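You operate a simulated robot arm through the tools that you are given. There is no shell and no other tool.

Carry out the task below with a simulated robot arm. There is one attempt and no reset: what you move stays moved.

## Task
Put things in order on the top of the side table. At the end: the white drive (marked "QUARTER") stands on top of the clear cover; the red brush stands where the beige grille brush stood; the brown profile cap stands where the red brush stood; the beige grille brush stands where the white drive stood; whatever was shut is shut again. Leave all else as you found it, and nothing knocked over.

The check looks at the end state, three seconds after you hand in, the way a careful person would. Anything else that was tipped, shoved, dropped, spilled or broken makes it a failure. Lids that push on must go on centred and level and be pressed home; caps that screw on are set level and turned clockwise until they are tight.

## Robot
A 7-joint arm with a two-finger parallel gripper, fixed in place. Base frame: the origin is on the floor under the middle of its stand, x ahead of it, y to its left, z up; the work surface is at about z = 780. Readings come in mm, degrees, newtons and seconds.
With the tool pointing down near the work surface it reaches from about 220 to 680 mm from the base axis. Its first joint turns from -66.0 to 66.0 degrees. Payload 2.4 kg.
The TCP is the grasp point between the finger pads, 30 mm short of the fingertips. In the tool frame z runs along the fingers and y along their closing line. Largest opening 94 mm; finger width 28, thickness 10; the body of the gripper, 50 by 96 mm, starts 55 mm behind the TCP.
Orientation is told as [roll, pitch, yaw] about the base's x, y, z axes, in that order, counted from this pose: with the fingers straight down and closing along the base's y, the tool's x points along the base's -x, its y along +y and its z along -z.

## Interface
- The arm moves only by the tool nudge_tool. Its argument "increments" is a list of rows, each a list of 6 numbers: the shift along the tool's x, y, z in mm, then the turn, a rotation vector about the tool's x, y, z in degrees. In form: [[tx, ty, tz, rx, ry, rz], ...]. A call has 1 to 20 rows; each row is the pose to reach, as a shift and turn from the pose commanded when the call began, along the tool's axes at that moment. "hand" is the gripper command, from -1 (shut) to 1 (fully open), values between in proportion, set as the call begins (left out, the last holds). Rows are played at 5 a second. More than 50 mm and 8.6 degrees between two rows, or a gripper value outside its range, and nothing of the call is played. A pose out of reach is approached as far as the arm can. The call stops where the force on the tool passes 40 N (or 10 N more than at its start, if that is more) or the arm is blocked; 0.2 s more then pass. The fingers move at their own pace (about 153 mm/s each) and stop on an object; they squeeze with about 44 N. The grip force told is the motor's: it shows also when the fingers shut on nothing. Time passes only in rows, and 0.2 s behind the last, so rows that repeat a pose let the fingers close. It gives the time, the measured TCP pose, the force on the tool (base axes), the opening and the grip force at its end, in the units of the frame above (readings bear some noise), with the torque about the TCP (base axes, N m) and any sound that the robot's microphone picked up.
- Cameras (640 x 400 px; columns grow to the right, rows downward): "scene" is fixed at [20.6, 461.3, 1447]; the picture's right is [-0.90, -0.44, 0.00], its down [-0.23, 0.47, -0.85] and it looks along [0.38, -0.76, -0.53] (base axes); focal length 359 px, centre (320, 200). "wrist" rides on the gripper at [76, 14, -102] in the tool frame; the picture's right is [-0.18, 0.98, 0.00], its down [-0.75, -0.14, -0.64] and it looks along [-0.63, -0.12, 0.77] (tool axes); focal length 243 px, centre (320, 200). There is no depth. A picture from a camera that has moved, and an enlarged one, comes with that camera's place and axes in the base frame and with its lens.
- grab_frame(camera): a new picture of that camera. The clock stands still meanwhile.
- close_up(camera, box): a new picture of the part [left, top, right, bottom] of that camera's present view, enlarged. The clock stands still meanwhile.
- finish_job(): hands the job in; it is judged then, once.

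Places have to be worked out from the pictures, the camera data and where the tool is seen. Open the gripper and draw the arm clear of the work before you hand the job in, unless the task says otherwise.

The tools are called as name(argument=value, ...) on one line, values as JSON. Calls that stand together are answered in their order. nudge_tool: Moves the arm, as the interface text tells. Its arguments: {"type":"object","properties":{"increments":{"type":"array","items":{"type":"array","items":{"type":"number"}}},"hand":{"type":"number"}},"required":["increments"]} The other tools are called the same way: grab_frame (camera) takes a picture; close_up (camera, box) takes an enlarged picture of a part of a camera's view; finish_job () hands the job in.

At the start:

```text
t: 0.0
eef_pos: [292.3, -254.9, 1072.6]
tcp_rot: [0.1, -0.1, 0.0]
contact_force: [-0.3, -0.3, -0.1]
ft_torque: [0.01, -0.01, 0.0]
width: 94.1
finger_force: 0.0
```

scene: 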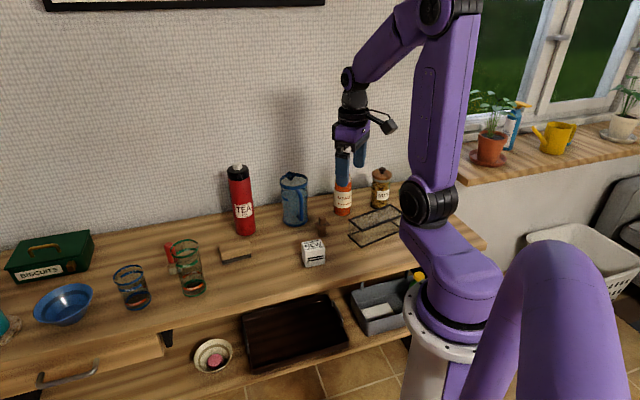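
wrist: 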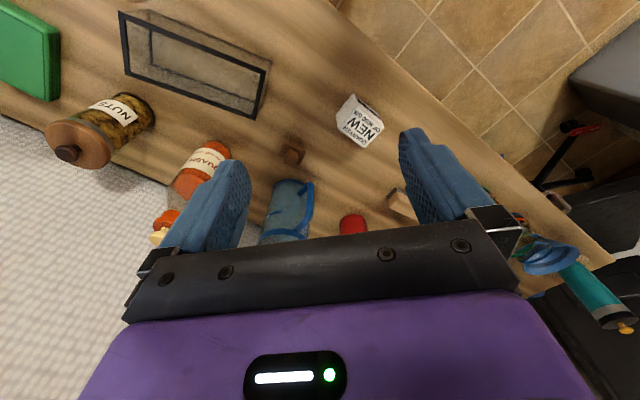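

I'll begin by looking closely at the scene to identify all the named items.

close_up(camera="scene", box=[280, 150, 440, 280])

close_up(camera="scene", box=[100, 200, 280, 320])

close_up(camera="wrist", box=[60, 0, 440, 240])

close_up(camera="scene", box=[0, 200, 160, 340])

close_up(camera="scene", box=[180, 270, 440, 400])

```text
3.08 times, centred on (360, 215) of scene
camera zoom: at [20.6, 461.3, 1447.0], right [-0.9, -0.44, 0.0], down [-0.23, 0.47, -0.85], along [0.38, -0.76, -0.53], focal length 1105 px, centre (197, 154)
```

zoom: 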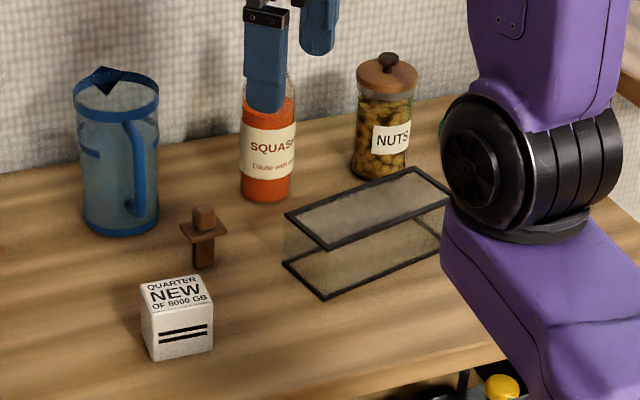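

```text
3.33 times, centred on (190, 260) of scene
camera zoom: at [20.6, 461.3, 1447.0], right [-0.9, -0.44, 0.0], down [-0.23, 0.47, -0.85], along [0.38, -0.76, -0.53], focal length 1197 px, centre (753, 0)
```

zoom: 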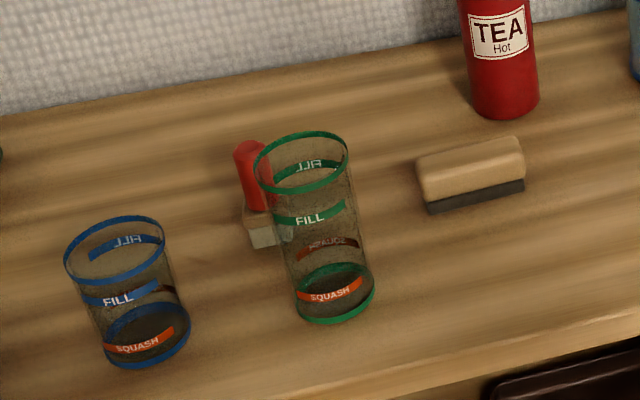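

```text
1.67 times, centred on (250, 120) of wrist
camera zoom: at [216.8, -240.7, 1173.4], right [0.18, 0.98, 0.0], down [0.75, -0.14, 0.64], along [0.63, -0.12, -0.77], focal length 404 px, centre (437, 333)
```

zoom: 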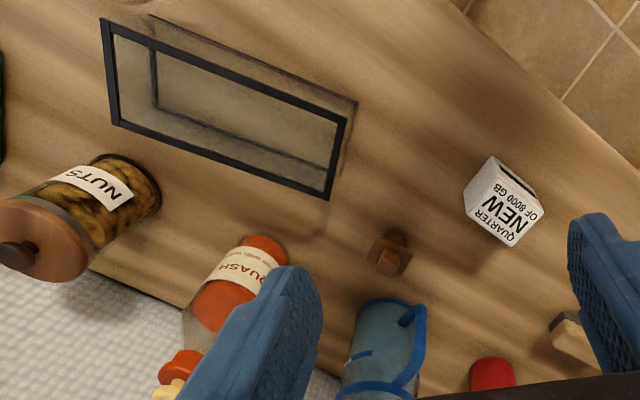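

```text
2.86 times, centred on (80, 270) of scene
camera zoom: at [20.6, 461.3, 1447.0], right [-0.9, -0.44, 0.0], down [-0.23, 0.47, -0.85], along [0.38, -0.76, -0.53], focal length 1026 px, centre (1006, 0)
```

zoom: 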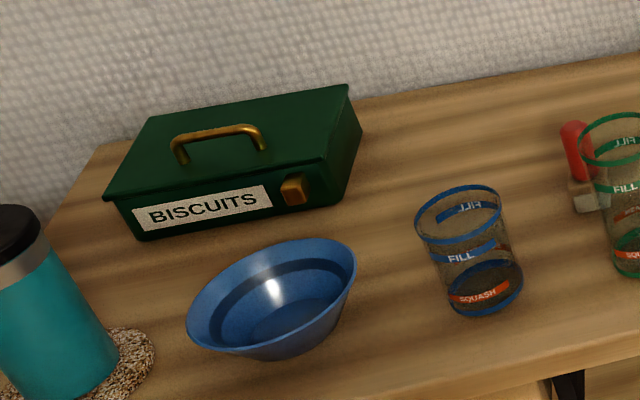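

```text
2.46 times, centred on (310, 335) of scene
camera zoom: at [20.6, 461.3, 1447.0], right [-0.9, -0.44, 0.0], down [-0.23, 0.47, -0.85], along [0.38, -0.76, -0.53], focal length 884 px, centre (345, -132)
```

zoom: 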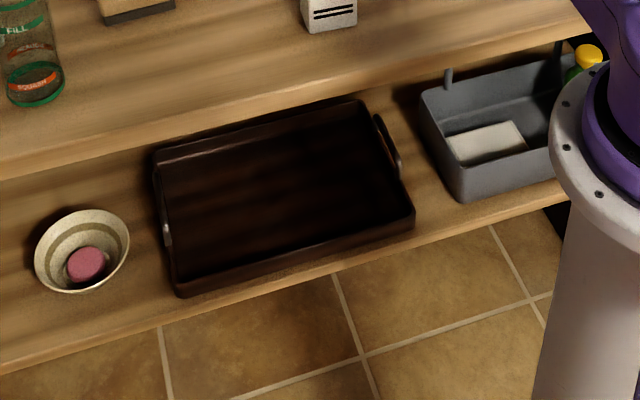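

The drive, cap, cover, beige grille brush and red brush (behind the green glass) are identified. I'll take tighter close-ups of each to measure positions, sizes and orientation.

close_up(camera="scene", box=[290, 230, 338, 260])

close_up(camera="scene", box=[300, 205, 348, 235])

close_up(camera="scene", box=[212, 230, 268, 265])

close_up(camera="scene", box=[152, 232, 216, 302])

close_up(camera="scene", box=[340, 190, 420, 250])

```text
13.33 times, centred on (314, 245) of scene
camera zoom: at [20.6, 461.3, 1447.0], right [-0.9, -0.44, 0.0], down [-0.23, 0.47, -0.85], along [0.38, -0.76, -0.53], focal length 4788 px, centre (400, -400)
```

zoom: 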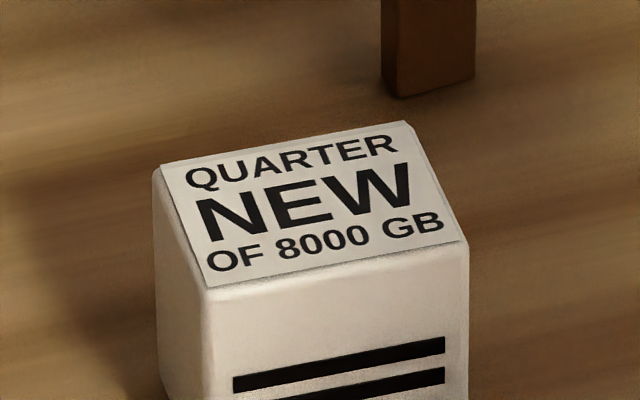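

```text
13.33 times, centred on (324, 220) of scene
camera zoom: at [20.6, 461.3, 1447.0], right [-0.9, -0.44, 0.0], down [-0.23, 0.47, -0.85], along [0.38, -0.76, -0.53], focal length 4788 px, centre (267, -67)
```

zoom: 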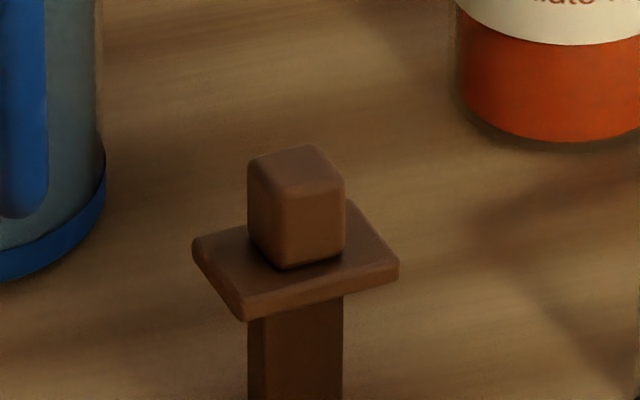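

```text
11.43 times, centred on (240, 248) of scene
camera zoom: at [20.6, 461.3, 1447.0], right [-0.9, -0.44, 0.0], down [-0.23, 0.47, -0.85], along [0.38, -0.76, -0.53], focal length 4104 px, centre (1234, -343)
```

zoom: 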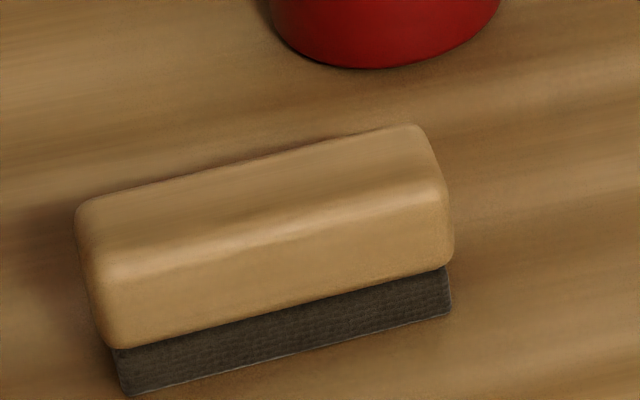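

```text
5.71 times, centred on (184, 267) of scene
camera zoom: at [20.6, 461.3, 1447.0], right [-0.9, -0.44, 0.0], down [-0.23, 0.47, -0.85], along [0.38, -0.76, -0.53], focal length 2052 px, centre (1097, -183)
```

zoom: 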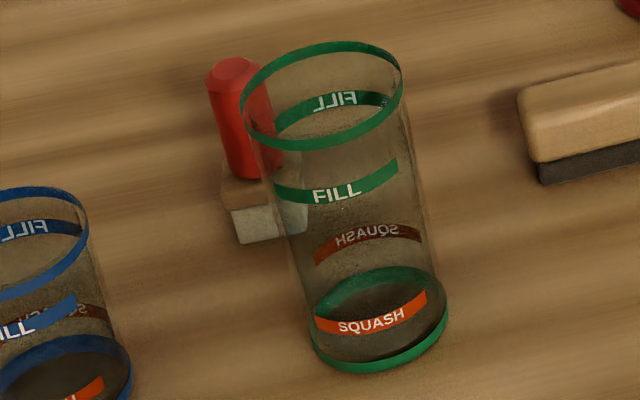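

```text
6.67 times, centred on (380, 220) of scene
camera zoom: at [20.6, 461.3, 1447.0], right [-0.9, -0.44, 0.0], down [-0.23, 0.47, -0.85], along [0.38, -0.76, -0.53], focal length 2394 px, centre (-80, 67)
```

zoom: 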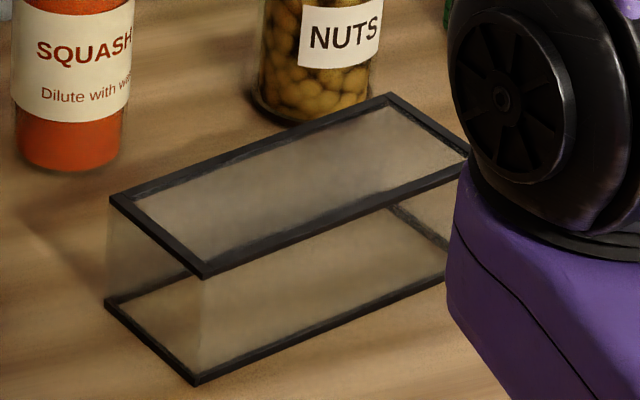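

Rough estimates: drive ≈(370,-205), cap ≈(403,-326), cover top centre ≈(262,-411, z≈833), grille brush ≈(575,-129), red brush ≈(688,-10), green glass ≈(588,20, 135 mm tall). I'll take wrist close-ups to cross-check these.

close_up(camera="wrist", box=[320, 80, 400, 160])

close_up(camera="wrist", box=[260, 130, 330, 180])

close_up(camera="wrist", box=[110, 0, 280, 130])

close_up(camera="scene", box=[294, 238, 334, 272])

```text
5.00 times, centred on (360, 120) of wrist
camera zoom: at [216.8, -240.7, 1173.4], right [0.18, 0.98, 0.0], down [0.75, -0.14, 0.64], along [0.63, -0.12, -0.77], focal length 1213 px, centre (120, 600)
```

zoom: 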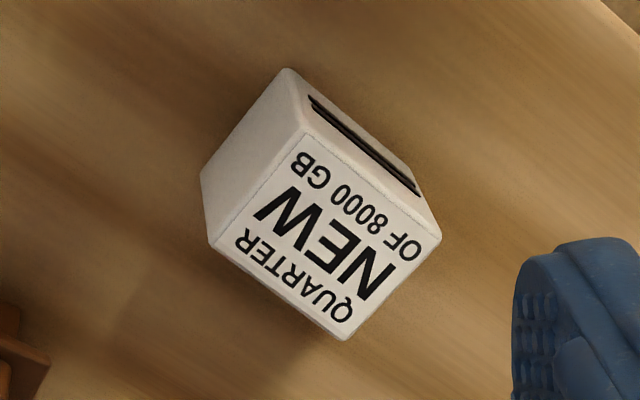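

```text
8.00 times, centred on (295, 155) of wrist
camera zoom: at [216.8, -240.7, 1173.4], right [0.18, 0.98, 0.0], down [0.75, -0.14, 0.64], along [0.63, -0.12, -0.77], focal length 1941 px, centre (520, 560)
```

zoom: 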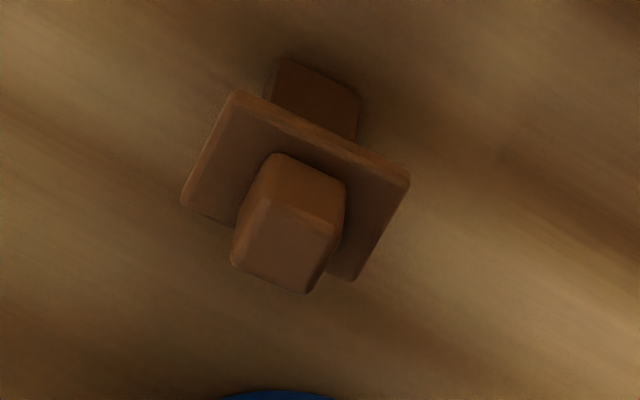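

```text
3.08 times, centred on (195, 65) of wrist
camera zoom: at [216.8, -240.7, 1173.4], right [0.18, 0.98, 0.0], down [0.75, -0.14, 0.64], along [0.63, -0.12, -0.77], focal length 746 px, centre (705, 615)
```

zoom: 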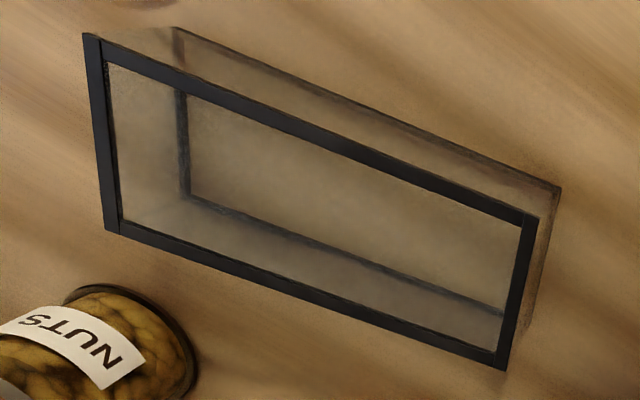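

```text
11.76 times, centred on (314, 255) of scene
camera zoom: at [20.6, 461.3, 1447.0], right [-0.9, -0.44, 0.0], down [-0.23, 0.47, -0.85], along [0.38, -0.76, -0.53], focal length 4225 px, centre (391, -447)
```

zoom: 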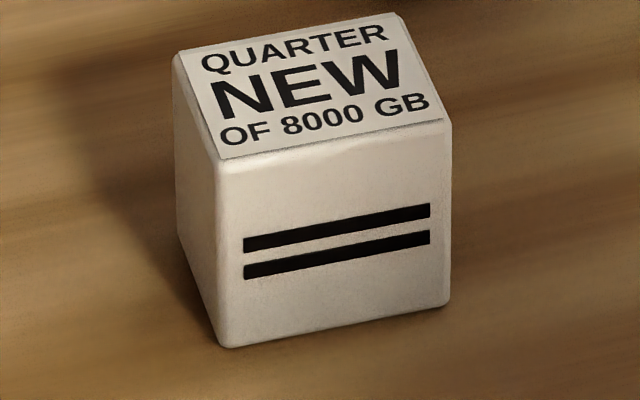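

All estimates agree between the cameras: drive centre ≈(372,-209), 54×42×54 mm tall, long side at ~43.5°; cover centre ≈(259,-409), top z≈838. Next I move the hand high and toward the left end so the wrist camera can see both brushes.

nudge_tool(increments=[[-23, 33, 2, 0, 0, 0], [-46, 65, 4, 0, 0, 0], [-69, 98, 6, 0, 0, 0], [-92, 130, 8, 0, 0, 0], [-115, 163, 10, 0, 0, 0], [-138, 195, 12, 0, 0, 0], [-138, 195, 12, 0, 0, 0]], hand=1)

```text
t: 1.6
eef_pos: [428.9, -59.0, 1060.4]
tcp_rot: [0.0, -0.1, 0.0]
contact_force: [-0.3, 0.1, 0.2]
ft_torque: [0.03, -0.01, 0.02]
width: 94.0
finger_force: 0.1
```

The arm followed exactly. I'll look through the wrist camera from here.

grab_frame(camera="wrist")

grab_frame(camera="scene")

```text
taken
camera wrist: at [354.3, -44.5, 1161.5], right [0.18, 0.98, 0.0], down [0.75, -0.14, 0.64], along [0.63, -0.12, -0.77], focal length 243 px, centre (320, 200)
```

wrist: 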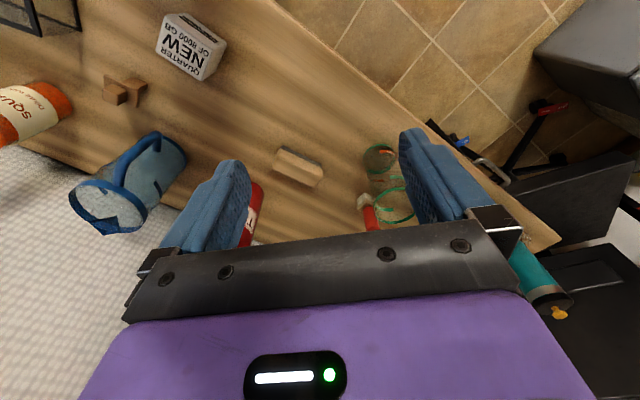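

```text
taken
```

scene: 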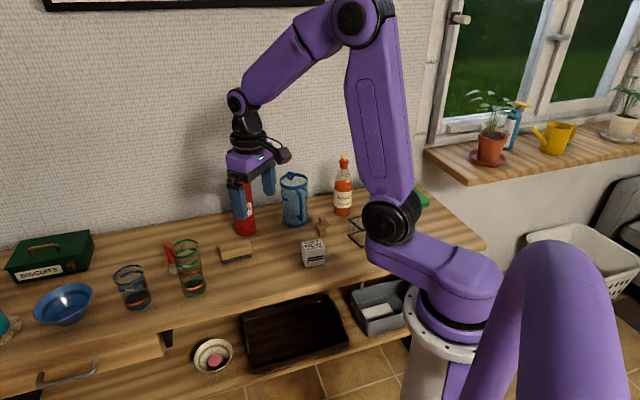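

close_up(camera="wrist", box=[255, 130, 345, 200])

close_up(camera="wrist", box=[340, 130, 440, 240])

close_up(camera="wrist", box=[90, 60, 160, 120])

```text
5.71 times, centred on (300, 165) of wrist
camera zoom: at [354.3, -44.5, 1161.5], right [0.18, 0.98, 0.0], down [0.75, -0.14, 0.64], along [0.63, -0.12, -0.77], focal length 1386 px, centre (434, 400)
```

zoom: 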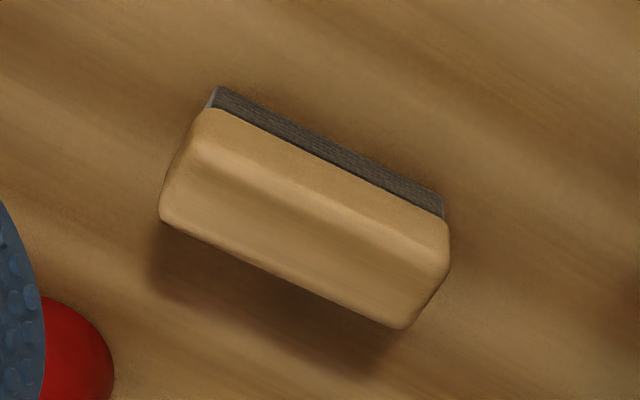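

```text
3.64 times, centred on (390, 185) of wrist
camera zoom: at [354.3, -44.5, 1161.5], right [0.18, 0.98, 0.0], down [0.75, -0.14, 0.64], along [0.63, -0.12, -0.77], focal length 882 px, centre (66, 254)
```

zoom: 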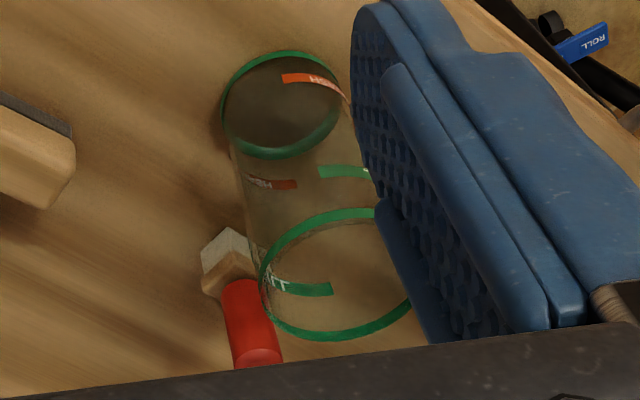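

```text
6.67 times, centred on (125, 90) of wrist
camera zoom: at [354.3, -44.5, 1161.5], right [0.18, 0.98, 0.0], down [0.75, -0.14, 0.64], along [0.63, -0.12, -0.77], focal length 1618 px, centre (1620, 933)
```

zoom: 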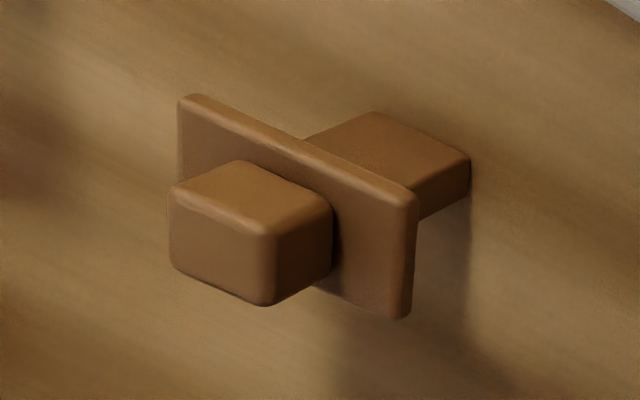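

Grille brush centre ≈(572,-125), long side at ~48.6°; red brush ≈(684,-11), top z≈868, at the very limit of reach. I'll test reach above the red brush now, turning the tool 45° so that the camera housing stays away from the green glass.

nudge_tool(increments=[[-42, 8, 0, 0, 0, -7.5], [-84, 16, 0, 0, 0, -15], [-126, 24, 0, 0, 0, -22.5], [-168, 32, 0, 0, 0, -30], [-210, 40, 0, 0, 0, -37.5], [-255, 48, 0, 0, 0, -45], [-255, 48, 0, 0, 0, -45]])

```text
t: 3.2
eef_pos: [676.6, -10.6, 1058.5]
tcp_rot: [0.1, 0.1, 45.2]
contact_force: [-0.1, -1.1, 0.1]
ft_torque: [-0.01, 0.02, 0.0]
width: 93.8
finger_force: 0.0
out of reach, approached as far as the arm can: row 6, 7
```

At z=1058 the reach ends at x≈677. I lower toward z=960 over the brush, to see whether the reach grows lower down, and look.

nudge_tool(increments=[[0, 0, 25, 0, 0, 0], [0, 0, 50, 0, 0, 0], [0, 0, 75, 0, 0, 0], [0, 0, 95, 0, 0, 0], [0, 0, 95, 0, 0, 0]])

grab_frame(camera="wrist")

close_up(camera="scene", box=[120, 120, 280, 320])

```text
t: 4.4
eef_pos: [677.3, -11.8, 962.6]
tcp_rot: [0.0, 0.0, 45.1]
contact_force: [-0.4, 0.3, -0.3]
ft_torque: [-0.01, -0.01, 0.0]
width: 94.1
finger_force: 0.0
```

```text
taken
camera wrist: at [615.0, -55.5, 1064.1], right [-0.57, 0.82, 0.0], down [0.63, 0.43, 0.64], along [0.53, 0.36, -0.77], focal length 243 px, centre (320, 200)
```

wrist: 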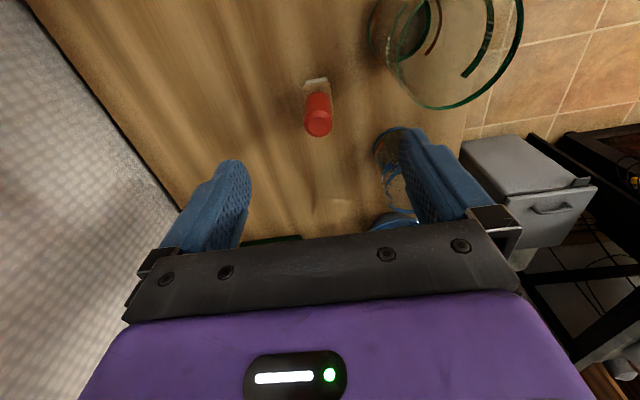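

```text
2.00 times, centred on (200, 220) of scene
camera zoom: at [20.6, 461.3, 1447.0], right [-0.9, -0.44, 0.0], down [-0.23, 0.47, -0.85], along [0.38, -0.76, -0.53], focal length 718 px, centre (560, 160)
```

zoom: 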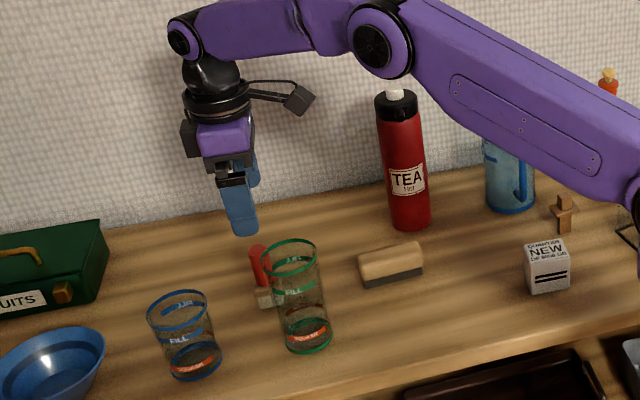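

From here the handle top computes to ≈(685,-10). I'll take a close-up to refine the handle and base.

close_up(camera="wrist", box=[280, 60, 360, 150])

close_up(camera="wrist", box=[350, 0, 540, 120])

close_up(camera="scene", box=[155, 235, 195, 275])

```text
4.44 times, centred on (320, 105) of wrist
camera zoom: at [615.0, -55.5, 1064.1], right [-0.57, 0.82, 0.0], down [0.63, 0.43, 0.64], along [0.53, 0.36, -0.77], focal length 1078 px, centre (320, 622)
```

zoom: 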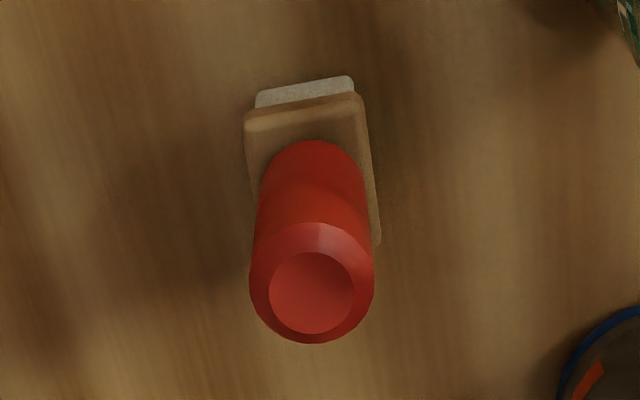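

```text
3.33 times, centred on (445, 60) of wrist
camera zoom: at [615.0, -55.5, 1064.1], right [-0.57, 0.82, 0.0], down [0.63, 0.43, 0.64], along [0.53, 0.36, -0.77], focal length 809 px, centre (-97, 667)
```

zoom: 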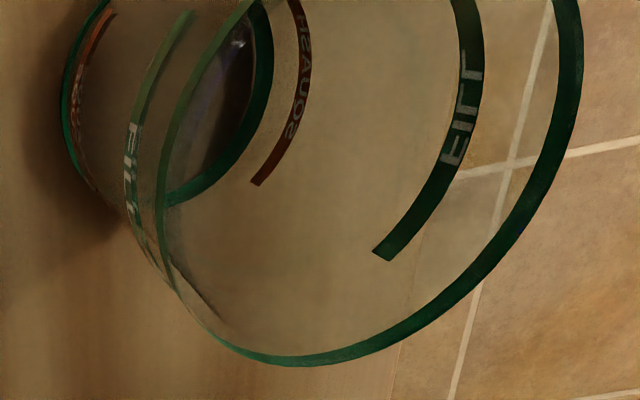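

```text
10.00 times, centred on (175, 255) of scene
camera zoom: at [20.6, 461.3, 1447.0], right [-0.9, -0.44, 0.0], down [-0.23, 0.47, -0.85], along [0.38, -0.76, -0.53], focal length 3591 px, centre (1770, -350)
```

zoom: 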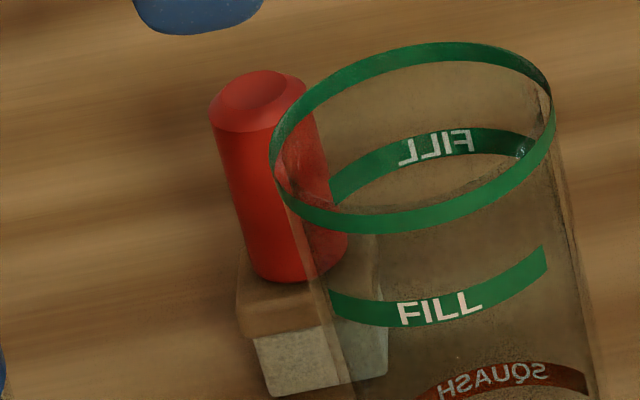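

Red brush centre is ≈(684,-10), handle Ø24 mm, and the glass is at ≈(590,17) r≈33, so that pick is workable later. The drive comes first: I lift, travel to above it and align the fingers with its 54 mm side.

nudge_tool(increments=[[0, 0, -30, 0, 0, 0], [0, 0, -60, 0, 0, 0], [32.3, 7, -60, 0, 0, 8.33], [64.6, 14, -60, 0, 0, 16.65], [96.9, 21, -60, 0, 0, 24.98], [129.2, 28, -60, 0, 0, 33.3], [161.5, 35, -60, 0, 0, 41.6], [193.7, 42, -60, 0, 0, 50], [226, 49, -60, 0, 0, 58.3], [258.3, 56, -60, 0, 0, 66.6], [290.6, 63, -60, 0, 0, 74.9], [322.9, 70, -60, 0, 0, 83.3], [355.2, 77, -60, 0, 0, 91.6], [355.2, 77, -60, 0, 0, 91.6]], hand=1)

```text
t: 7.4
eef_pos: [372.8, -209.2, 1025.5]
tcp_rot: [0.1, 0.0, -46.6]
contact_force: [0.2, -0.1, -0.8]
ft_torque: [0.03, -0.01, -0.01]
width: 93.9
finger_force: 0.0
```

Over the drive at (372.8,-209.2), yaw -46.6. I descend partway to z≈905 and check alignment.

nudge_tool(increments=[[0, 0, 30, 0, 0, 0], [0, 0, 60, 0, 0, 0], [0, 0, 90, 0, 0, 0], [0, 0, 120, 0, 0, 0], [0, 0, 120, 0, 0, 0]])

grab_frame(camera="wrist")

close_up(camera="scene", box=[260, 160, 380, 280])

```text
t: 8.6
eef_pos: [373.5, -207.3, 905.5]
tcp_rot: [0.1, 0.0, -46.6]
contact_force: [-0.6, 0.1, -0.2]
ft_torque: [-0.01, 0.0, -0.02]
width: 94.1
finger_force: 0.0
```

```text
taken
camera wrist: at [331.9, -142.8, 1005.6], right [0.84, 0.54, 0.0], down [0.42, -0.64, 0.64], along [0.35, -0.54, -0.77], focal length 243 px, centre (320, 200)
```

wrist: 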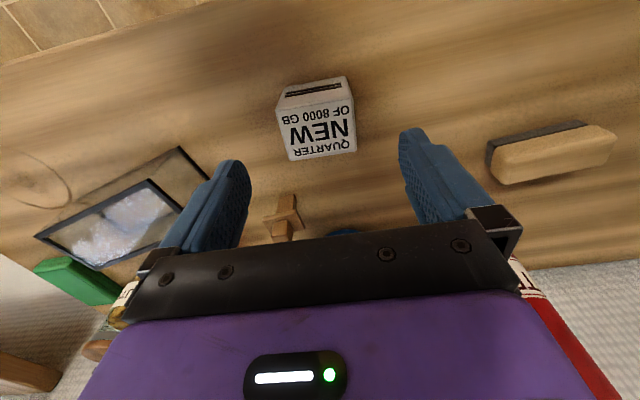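

```text
3.33 times, centred on (320, 220) of scene
camera zoom: at [20.6, 461.3, 1447.0], right [-0.9, -0.44, 0.0], down [-0.23, 0.47, -0.85], along [0.38, -0.76, -0.53], focal length 1197 px, centre (320, 133)
```

zoom: 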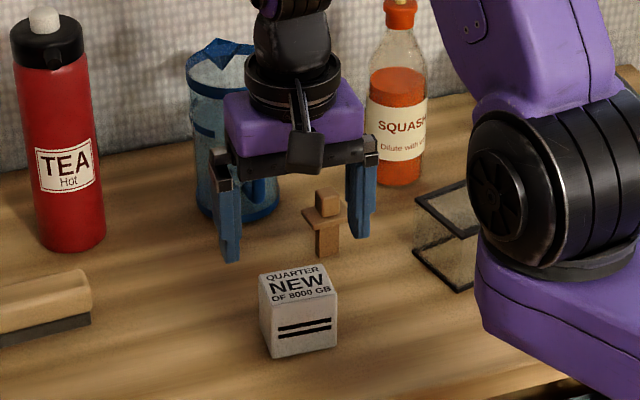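

close_up(camera="wrist", box=[265, 65, 369, 170])

```text
3.81 times, centred on (317, 118) of wrist
camera zoom: at [331.9, -142.8, 1005.6], right [0.84, 0.54, 0.0], down [0.42, -0.64, 0.64], along [0.35, -0.54, -0.77], focal length 924 px, centre (331, 514)
```

zoom: 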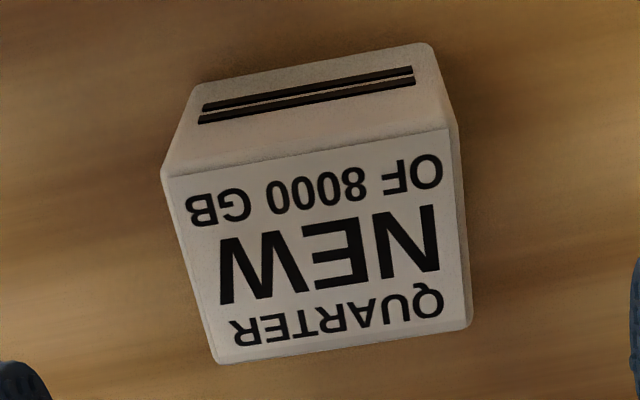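

The drive's top centre is ≈(372.3,-208.3), sides at 42°. I fine-align and descend to z≈825.

nudge_tool(increments=[[0.3, -1.2, 20, 0, 0, 1.4], [0.3, -1.2, 40, 0, 0, 1.4], [0.3, -1.2, 60, 0, 0, 1.4], [0.3, -1.2, 72, 0, 0, 1.4], [0.3, -1.2, 80.5, 0, 0, 1.4], [0.3, -1.2, 80.5, 0, 0, 1.4]])

close_up(camera="scene", box=[270, 190, 350, 280])

```text
t: 10.0
eef_pos: [372.0, -209.0, 822.3]
tcp_rot: [0.1, 0.0, -47.9]
contact_force: [-0.1, 0.1, 0.5]
ft_torque: [0.01, 0.01, -0.01]
width: 94.1
finger_force: 0.1
```

```text
4.44 times, centred on (310, 235) of scene
camera zoom: at [20.6, 461.3, 1447.0], right [-0.9, -0.44, 0.0], down [-0.23, 0.47, -0.85], along [0.38, -0.76, -0.53], focal length 1596 px, centre (364, 44)
```

zoom: 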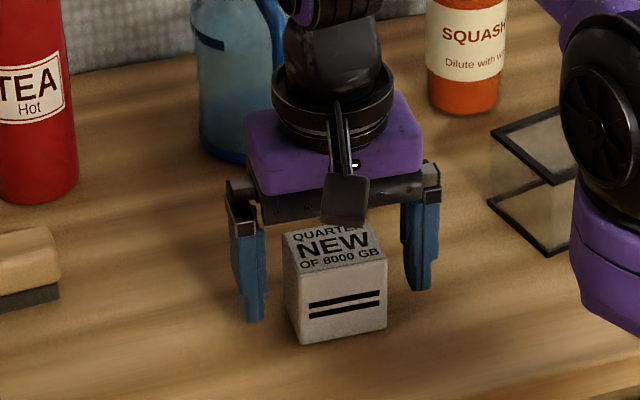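

The fingers straddle the drive evenly. I close the gripper.

nudge_tool(increments=[[0, 0, 0, 0, 0, 0], [0, 0, 0, 0, 0, 0], [0, 0, 0, 0, 0, 0], [0, 0, 0, 0, 0, 0]], hand=-1)

```text
t: 11.0
eef_pos: [372.6, -208.9, 823.3]
tcp_rot: [0.0, 0.1, -47.9]
contact_force: [1.3, -0.8, 1.4]
ft_torque: [-0.05, 0.03, 0.03]
width: 59.7
finger_force: 44.3
```

Gripped at 59.7 mm with 44 N. I lift straight up.

nudge_tool(increments=[[0, 0, -10, 0, 0, 0], [0, 0, -30, 0, 0, 0], [0, 0, -60, 0, 0, 0], [0, 0, -100, 0, 0, 0], [0, 0, -140, 0, 0, 0], [0, 0, -140, 0, 0, 0]])

grab_frame(camera="wrist")

grab_frame(camera="scene")

```text
t: 12.4
eef_pos: [370.7, -209.5, 962.5]
tcp_rot: [0.0, 0.0, -48.1]
contact_force: [0.1, -0.1, -1.4]
ft_torque: [0.01, 0.02, 0.03]
width: 60.1
finger_force: 44.2
```

```text
taken
camera wrist: at [331.5, -142.5, 1064.7], right [0.85, 0.52, 0.0], down [0.4, -0.65, 0.64], along [0.33, -0.55, -0.77], focal length 243 px, centre (320, 200)
```

wrist: 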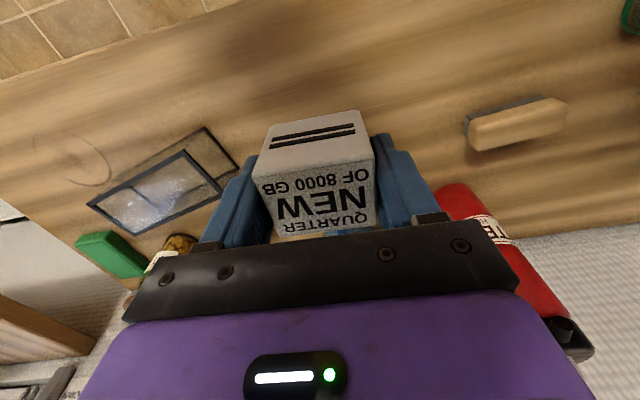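

```text
taken
```

scene: 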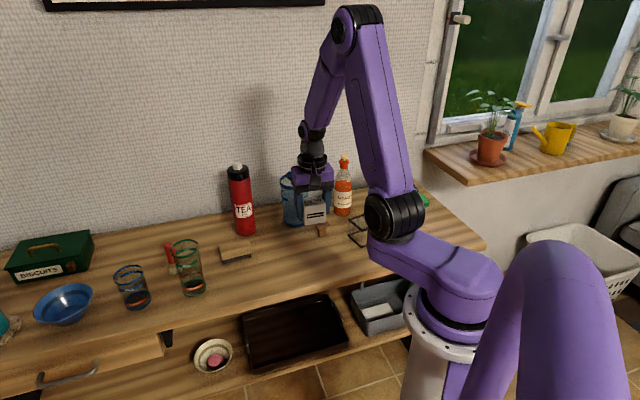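

Drive securely held. Now I carry it at this height to above the cover centre (≈(259,-408.5)), turning it to align with the cover's long side.

nudge_tool(increments=[[-10.4, -31, 0, 0, 0, -2.4], [-20.8, -62, 0, 0, 0, -4.7], [-31.2, -93, 0, 0, 0, -7.1], [-41.7, -124, 0, 0, 0, -9.4], [-52.1, -155, 0, 0, 0, -11.8], [-62.5, -186, 0, 0, 0, -14.1], [-72.9, -217.1, 0, 0, 0, -16.5], [-72.9, -217.1, 0, 0, 0, -16.5]])

grab_frame(camera="wrist")

close_up(camera="scene", box=[300, 120, 460, 260])

```text
t: 14.2
eef_pos: [259.4, -407.6, 963.3]
tcp_rot: [0.1, 0.0, -31.4]
contact_force: [0.4, 0.2, -1.2]
ft_torque: [-0.01, 0.01, 0.02]
width: 59.9
finger_force: 44.0
```

```text
taken
camera wrist: at [203.4, -355.5, 1064.2], right [0.67, 0.74, 0.0], down [0.57, -0.51, 0.64], along [0.48, -0.43, -0.77], focal length 243 px, centre (320, 200)
```

wrist: 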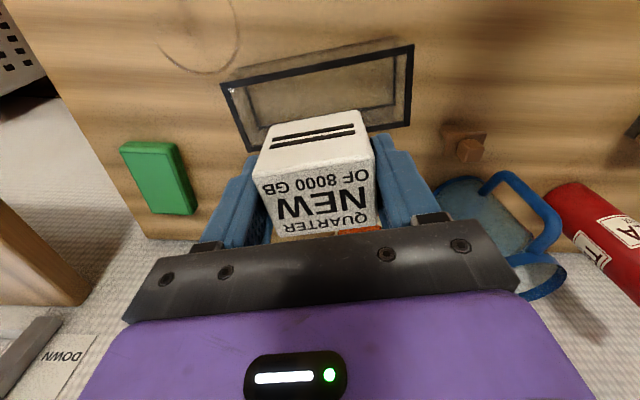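

```text
2.86 times, centred on (380, 190) of scene
camera zoom: at [20.6, 461.3, 1447.0], right [-0.9, -0.44, 0.0], down [-0.23, 0.47, -0.85], along [0.38, -0.76, -0.53], focal length 1026 px, centre (149, 229)
```

zoom: 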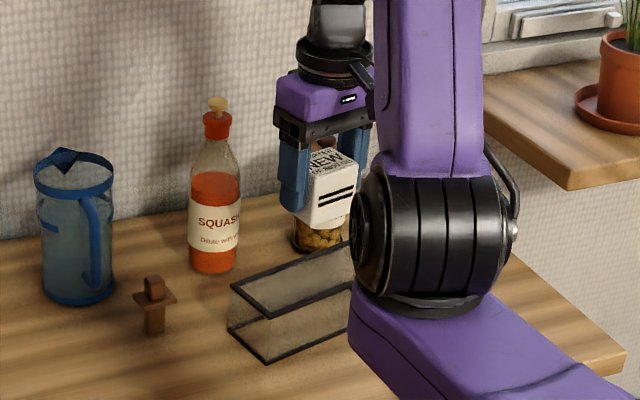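

Position is right over the cover's centre. I lower to about 6 mm above expected contact.

nudge_tool(increments=[[0, 0, 20, 0, 0, 0], [0, 0, 40, 0, 0, 0], [0, 0, 58, 0, 0, 0], [0, 0, 68, 0, 0, 0], [0, 0, 74, 0, 0, 0], [0, 0, 74, 0, 0, 0]])

close_up(camera="scene", box=[330, 150, 430, 260])

close_up(camera="wrist", box=[180, 0, 460, 240])

```text
t: 15.6
eef_pos: [260.0, -407.9, 888.9]
tcp_rot: [0.1, -0.1, -31.5]
contact_force: [0.0, 0.5, -1.0]
ft_torque: [-0.04, 0.0, 0.04]
width: 59.5
finger_force: 44.5
```

```text
3.64 times, centred on (380, 205) of scene
camera zoom: at [20.6, 461.3, 1447.0], right [-0.9, -0.44, 0.0], down [-0.23, 0.47, -0.85], along [0.38, -0.76, -0.53], focal length 1306 px, centre (102, 182)
```

zoom: 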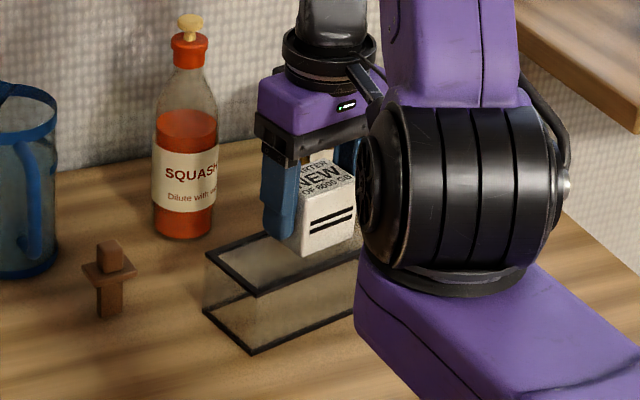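

```text
1.67 times, centred on (320, 120) of wrist
camera zoom: at [203.5, -356.0, 990.9], right [0.67, 0.74, 0.0], down [0.57, -0.51, 0.64], along [0.48, -0.43, -0.77], focal length 404 px, centre (320, 333)
```

zoom: 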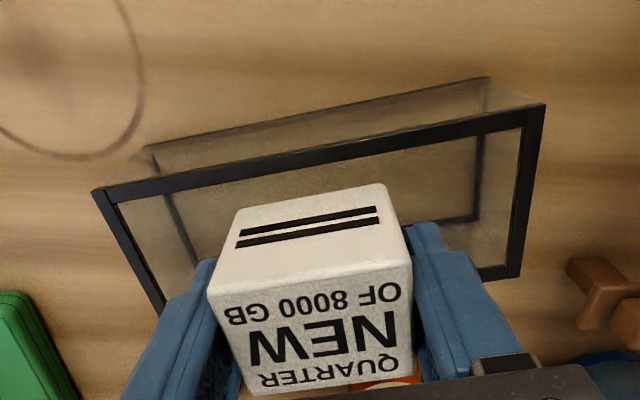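

Centered with a few mm to go. I lower in small steps and watch the force.

nudge_tool(increments=[[0, 0, 1.5, 0, 0, 0], [0, 0, 3, 0, 0, 0], [0, 0, 4.5, 0, 0, 0], [0, 0, 4.5, 0, 0, 0]])

```text
t: 16.6
eef_pos: [258.2, -408.1, 884.6]
tcp_rot: [0.0, 0.0, -31.3]
contact_force: [1.5, -0.2, 1.1]
ft_torque: [-0.05, 0.02, 0.0]
width: 60.1
finger_force: 43.7
```

nudge_tool(increments=[[0, 0, 1, 0, 0, 0], [0, 0, 1, 0, 0, 0], [0, 0, 1, 0, 0, 0]])

close_up(camera="wrist", box=[220, 60, 420, 220])

```text
t: 17.4
eef_pos: [259.0, -407.9, 884.9]
tcp_rot: [-0.2, -0.2, -31.4]
contact_force: [-0.1, 5.3, 30.6]
ft_torque: [0.25, 0.14, 0.02]
width: 59.8
finger_force: 44.1
```

```text
2.50 times, centred on (320, 140) of wrist
camera zoom: at [203.2, -356.3, 985.6], right [0.67, 0.74, 0.0], down [0.57, -0.51, 0.64], along [0.48, -0.43, -0.77], focal length 606 px, centre (320, 350)
```

zoom: 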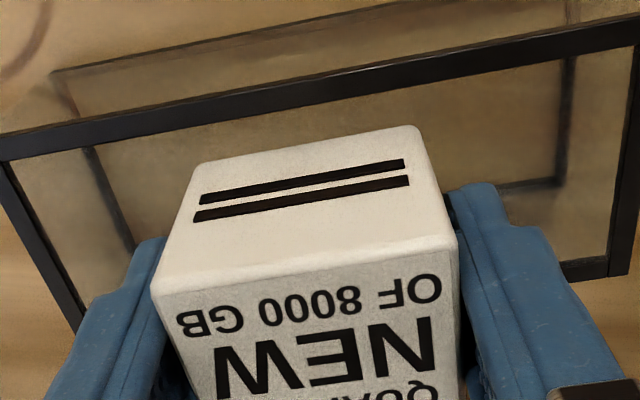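

Contact with 30 N of press at TCP z≈884.5. I back off 0.8 mm to relieve the pressure before releasing.

nudge_tool(increments=[[0, 0, -0.5, 0, 0, 0], [0, 0, -0.8, 0, 0, 0], [0, 0, -0.8, 0, 0, 0]])

```text
t: 18.2
eef_pos: [259.1, -407.7, 884.8]
tcp_rot: [0.0, 0.1, -31.6]
contact_force: [1.8, -2.1, 5.5]
ft_torque: [-0.25, -0.06, 0.05]
width: 59.8
finger_force: 44.1
```

Light contact only. I open the gripper and then rise straight up.

nudge_tool(increments=[[0, 0, 0, 0, 0, 0], [0, 0, 0, 0, 0, 0], [0, 0, 0, 0, 0, 0]], hand=0.8)

nudge_tool(increments=[[0, 0, -10, 0, 0, 0], [0, 0, -25, 0, 0, 0], [0, 0, -50, 0, 0, 0], [0, 0, -85, 0, 0, 0], [0, 0, -120, 0, 0, 0], [0, 0, -120, 0, 0, 0]])

grab_frame(camera="wrist")

close_up(camera="scene", box=[330, 150, 430, 260])

```text
t: 19.0
eef_pos: [259.1, -408.8, 884.5]
tcp_rot: [0.0, 0.0, -31.4]
contact_force: [0.1, 0.0, -0.7]
ft_torque: [0.02, -0.03, -0.01]
width: 84.7
finger_force: 0.0
```

```text
t: 20.4
eef_pos: [258.0, -407.0, 1004.3]
tcp_rot: [0.0, 0.1, -31.5]
contact_force: [-1.5, 0.0, -0.3]
ft_torque: [0.04, -0.01, 0.01]
width: 84.8
finger_force: 0.0
```

```text
taken
camera wrist: at [201.9, -355.9, 1105.9], right [0.67, 0.74, 0.0], down [0.57, -0.51, 0.64], along [0.48, -0.43, -0.77], focal length 243 px, centre (320, 200)
```

wrist: 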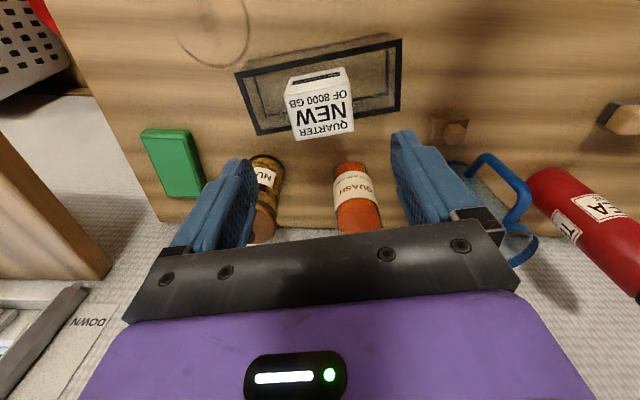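

```text
3.64 times, centred on (380, 205) of scene
camera zoom: at [20.6, 461.3, 1447.0], right [-0.9, -0.44, 0.0], down [-0.23, 0.47, -0.85], along [0.38, -0.76, -0.53], focal length 1306 px, centre (102, 182)
```

zoom: 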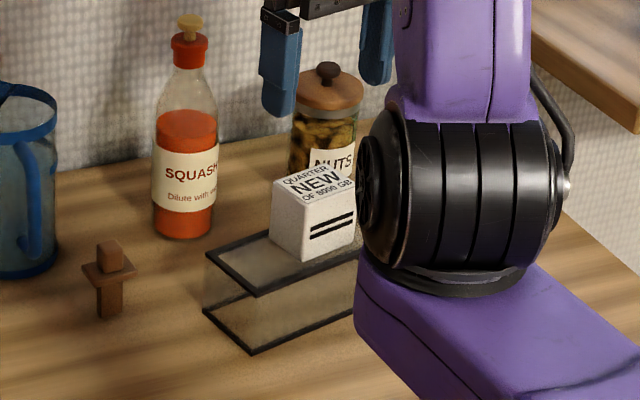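

The drive stands upright and centred on the cover. Next the grille brush: I travel high to above it and align the fingers across its narrow side.

nudge_tool(increments=[[-12, 40.5, -10, 0, 0, -8], [-24, 80.9, -20, 0, 0, -16], [-35.9, 121.4, -20, 0, 0, -24], [-47.9, 161.9, -20, 0, 0, -32], [-59.9, 202.4, -20, 0, 0, -40], [-71.8, 242.8, -20, 0, 0, -48], [-83.8, 283.3, -20, 0, 0, -56], [-95.8, 323.8, -20, 0, 0, -64], [-107.7, 364.2, -20, 0, 0, -72], [-119.7, 404.7, -20, 0, 0, -80], [-119.7, 404.7, -20, 0, 0, -80]], hand=0.8)

grab_frame(camera="wrist")

```text
t: 22.8
eef_pos: [572.9, -125.6, 1025.2]
tcp_rot: [0.1, 0.0, 48.8]
contact_force: [0.7, 0.4, 0.0]
ft_torque: [0.0, 0.03, 0.02]
width: 84.6
finger_force: 0.0
```

```text
taken
camera wrist: at [512.6, -173.6, 1126.1], right [-0.62, 0.79, 0.0], down [0.6, 0.47, 0.64], along [0.51, 0.4, -0.77], focal length 243 px, centre (320, 200)
```

wrist: 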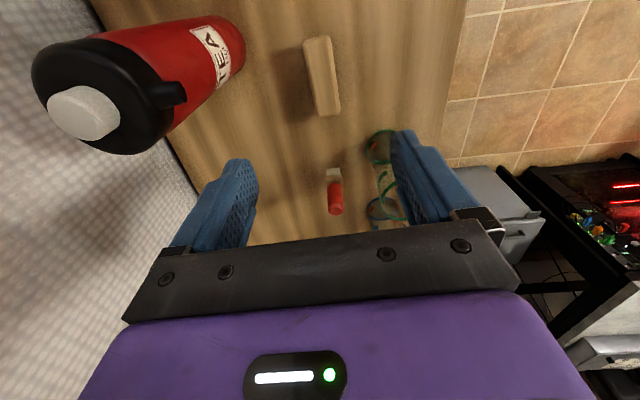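

Directly above. I descend to z≈905 for a precise look.

nudge_tool(increments=[[0, 0, 30, 0, 0, 0], [0, 0, 60, 0, 0, 0], [0, 0, 90, 0, 0, 0], [0, 0, 120, 0, 0, 0], [0, 0, 120, 0, 0, 0]])

close_up(camera="wrist", box=[250, 40, 400, 180])

close_up(camera="scene", box=[180, 150, 290, 270])

```text
t: 24.0
eef_pos: [573.4, -125.3, 904.1]
tcp_rot: [0.0, -0.1, 48.5]
contact_force: [-0.1, -0.7, 0.1]
ft_torque: [0.0, -0.01, 0.01]
width: 84.8
finger_force: 0.0
```

```text
2.86 times, centred on (325, 110) of wrist
camera zoom: at [513.4, -173.2, 1005.5], right [-0.61, 0.79, 0.0], down [0.6, 0.47, 0.64], along [0.51, 0.39, -0.77], focal length 693 px, centre (306, 457)
```

zoom: 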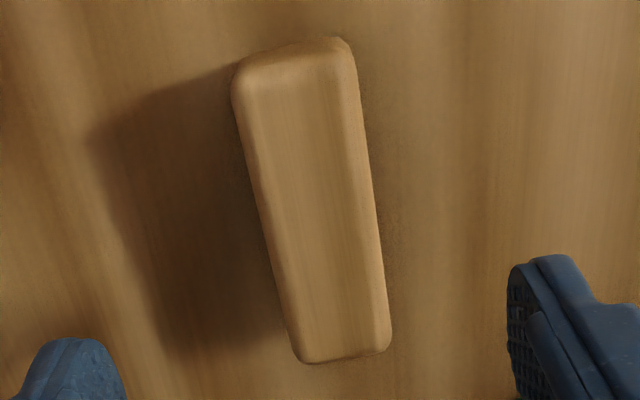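

```text
3.33 times, centred on (235, 210) of scene
camera zoom: at [20.6, 461.3, 1447.0], right [-0.9, -0.44, 0.0], down [-0.23, 0.47, -0.85], along [0.38, -0.76, -0.53], focal length 1197 px, centre (603, 167)
```

zoom: 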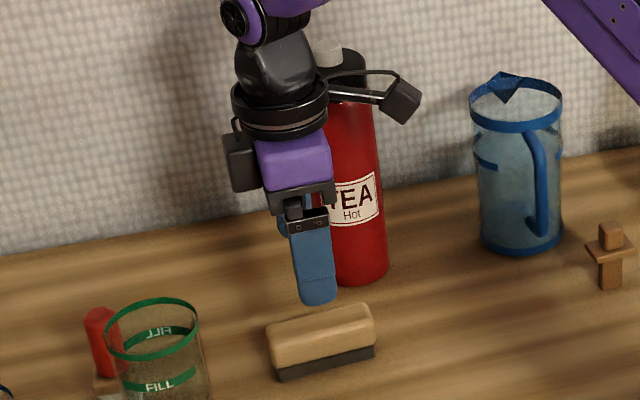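

Brush centre ≈(571,-124), width ≈31 mm. I shift 1.5 mm along the closing axis and go down to z≈817.

nudge_tool(increments=[[0, 1.5, 20, 0, 0, 0], [0, 1.5, 40, 0, 0, 0], [0, 1.5, 60, 0, 0, 0], [0, 1.5, 76, 0, 0, 0], [0, 1.5, 86, 0, 0, 0], [0, 1.5, 86, 0, 0, 0]])

close_up(camera="scene", box=[190, 190, 280, 280])

grab_frame(camera="wrist")

```text
t: 25.4
eef_pos: [571.6, -125.3, 818.9]
tcp_rot: [0.0, 0.0, 48.5]
contact_force: [0.2, -0.2, 0.6]
ft_torque: [-0.01, 0.0, -0.01]
width: 84.6
finger_force: 0.1
```

```text
4.44 times, centred on (235, 235) of scene
camera zoom: at [20.6, 461.3, 1447.0], right [-0.9, -0.44, 0.0], down [-0.23, 0.47, -0.85], along [0.38, -0.76, -0.53], focal length 1596 px, centre (698, 44)
```

zoom: 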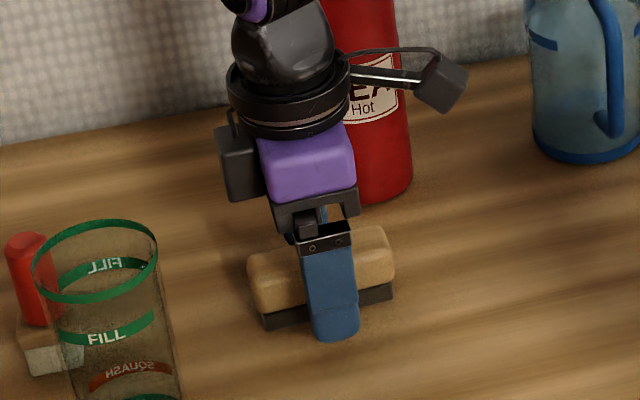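

```text
taken
camera wrist: at [512.6, -173.1, 920.5], right [-0.61, 0.79, 0.0], down [0.6, 0.47, 0.64], along [0.51, 0.39, -0.77], focal length 243 px, centre (320, 200)
```

wrist: 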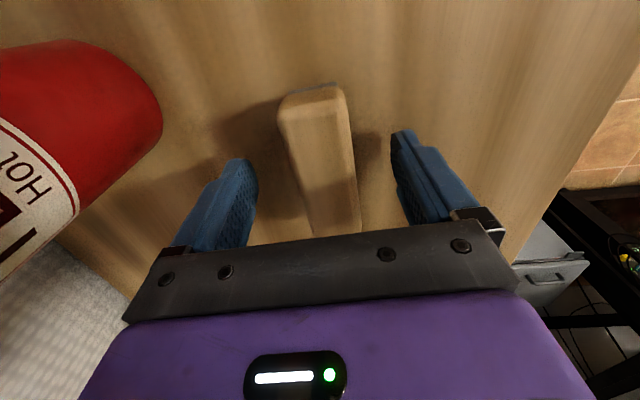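

The fingers straddle the brush, with the brush about 2–3 mm toward +tool-y. I shift 2.5 mm to centre, then close.

nudge_tool(increments=[[0, 2.5, 0, 0, 0, 0], [0, 2.5, 0, 0, 0, 0]])

nudge_tool(increments=[[0, 0, 0, 0, 0, 0], [0, 0, 0, 0, 0, 0], [0, 0, 0, 0, 0, 0], [0, 0, 0, 0, 0, 0]], hand=-1)

grab_frame(camera="wrist")

```text
t: 26.0
eef_pos: [570.1, -122.9, 818.6]
tcp_rot: [0.0, 0.0, 48.5]
contact_force: [-0.7, -0.5, 0.9]
ft_torque: [-0.02, 0.01, 0.01]
width: 84.6
finger_force: 0.0
```

```text
t: 27.0
eef_pos: [570.2, -122.3, 819.3]
tcp_rot: [0.1, 0.0, 48.6]
contact_force: [-0.7, 0.6, 3.2]
ft_torque: [-0.01, 0.16, -0.04]
width: 35.5
finger_force: 44.4
```

```text
taken
camera wrist: at [510.7, -170.9, 920.3], right [-0.61, 0.79, 0.0], down [0.6, 0.47, 0.64], along [0.51, 0.39, -0.77], focal length 243 px, centre (320, 200)
```

wrist: 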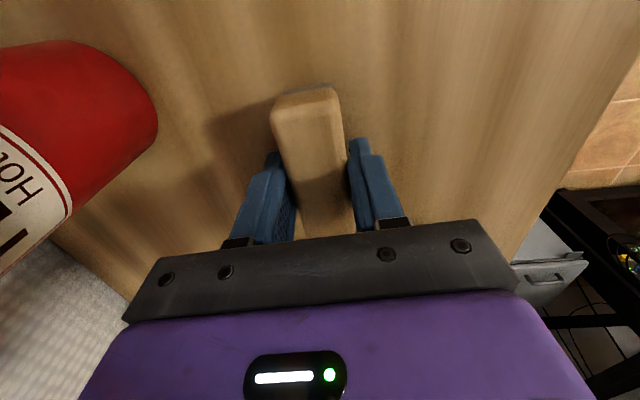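

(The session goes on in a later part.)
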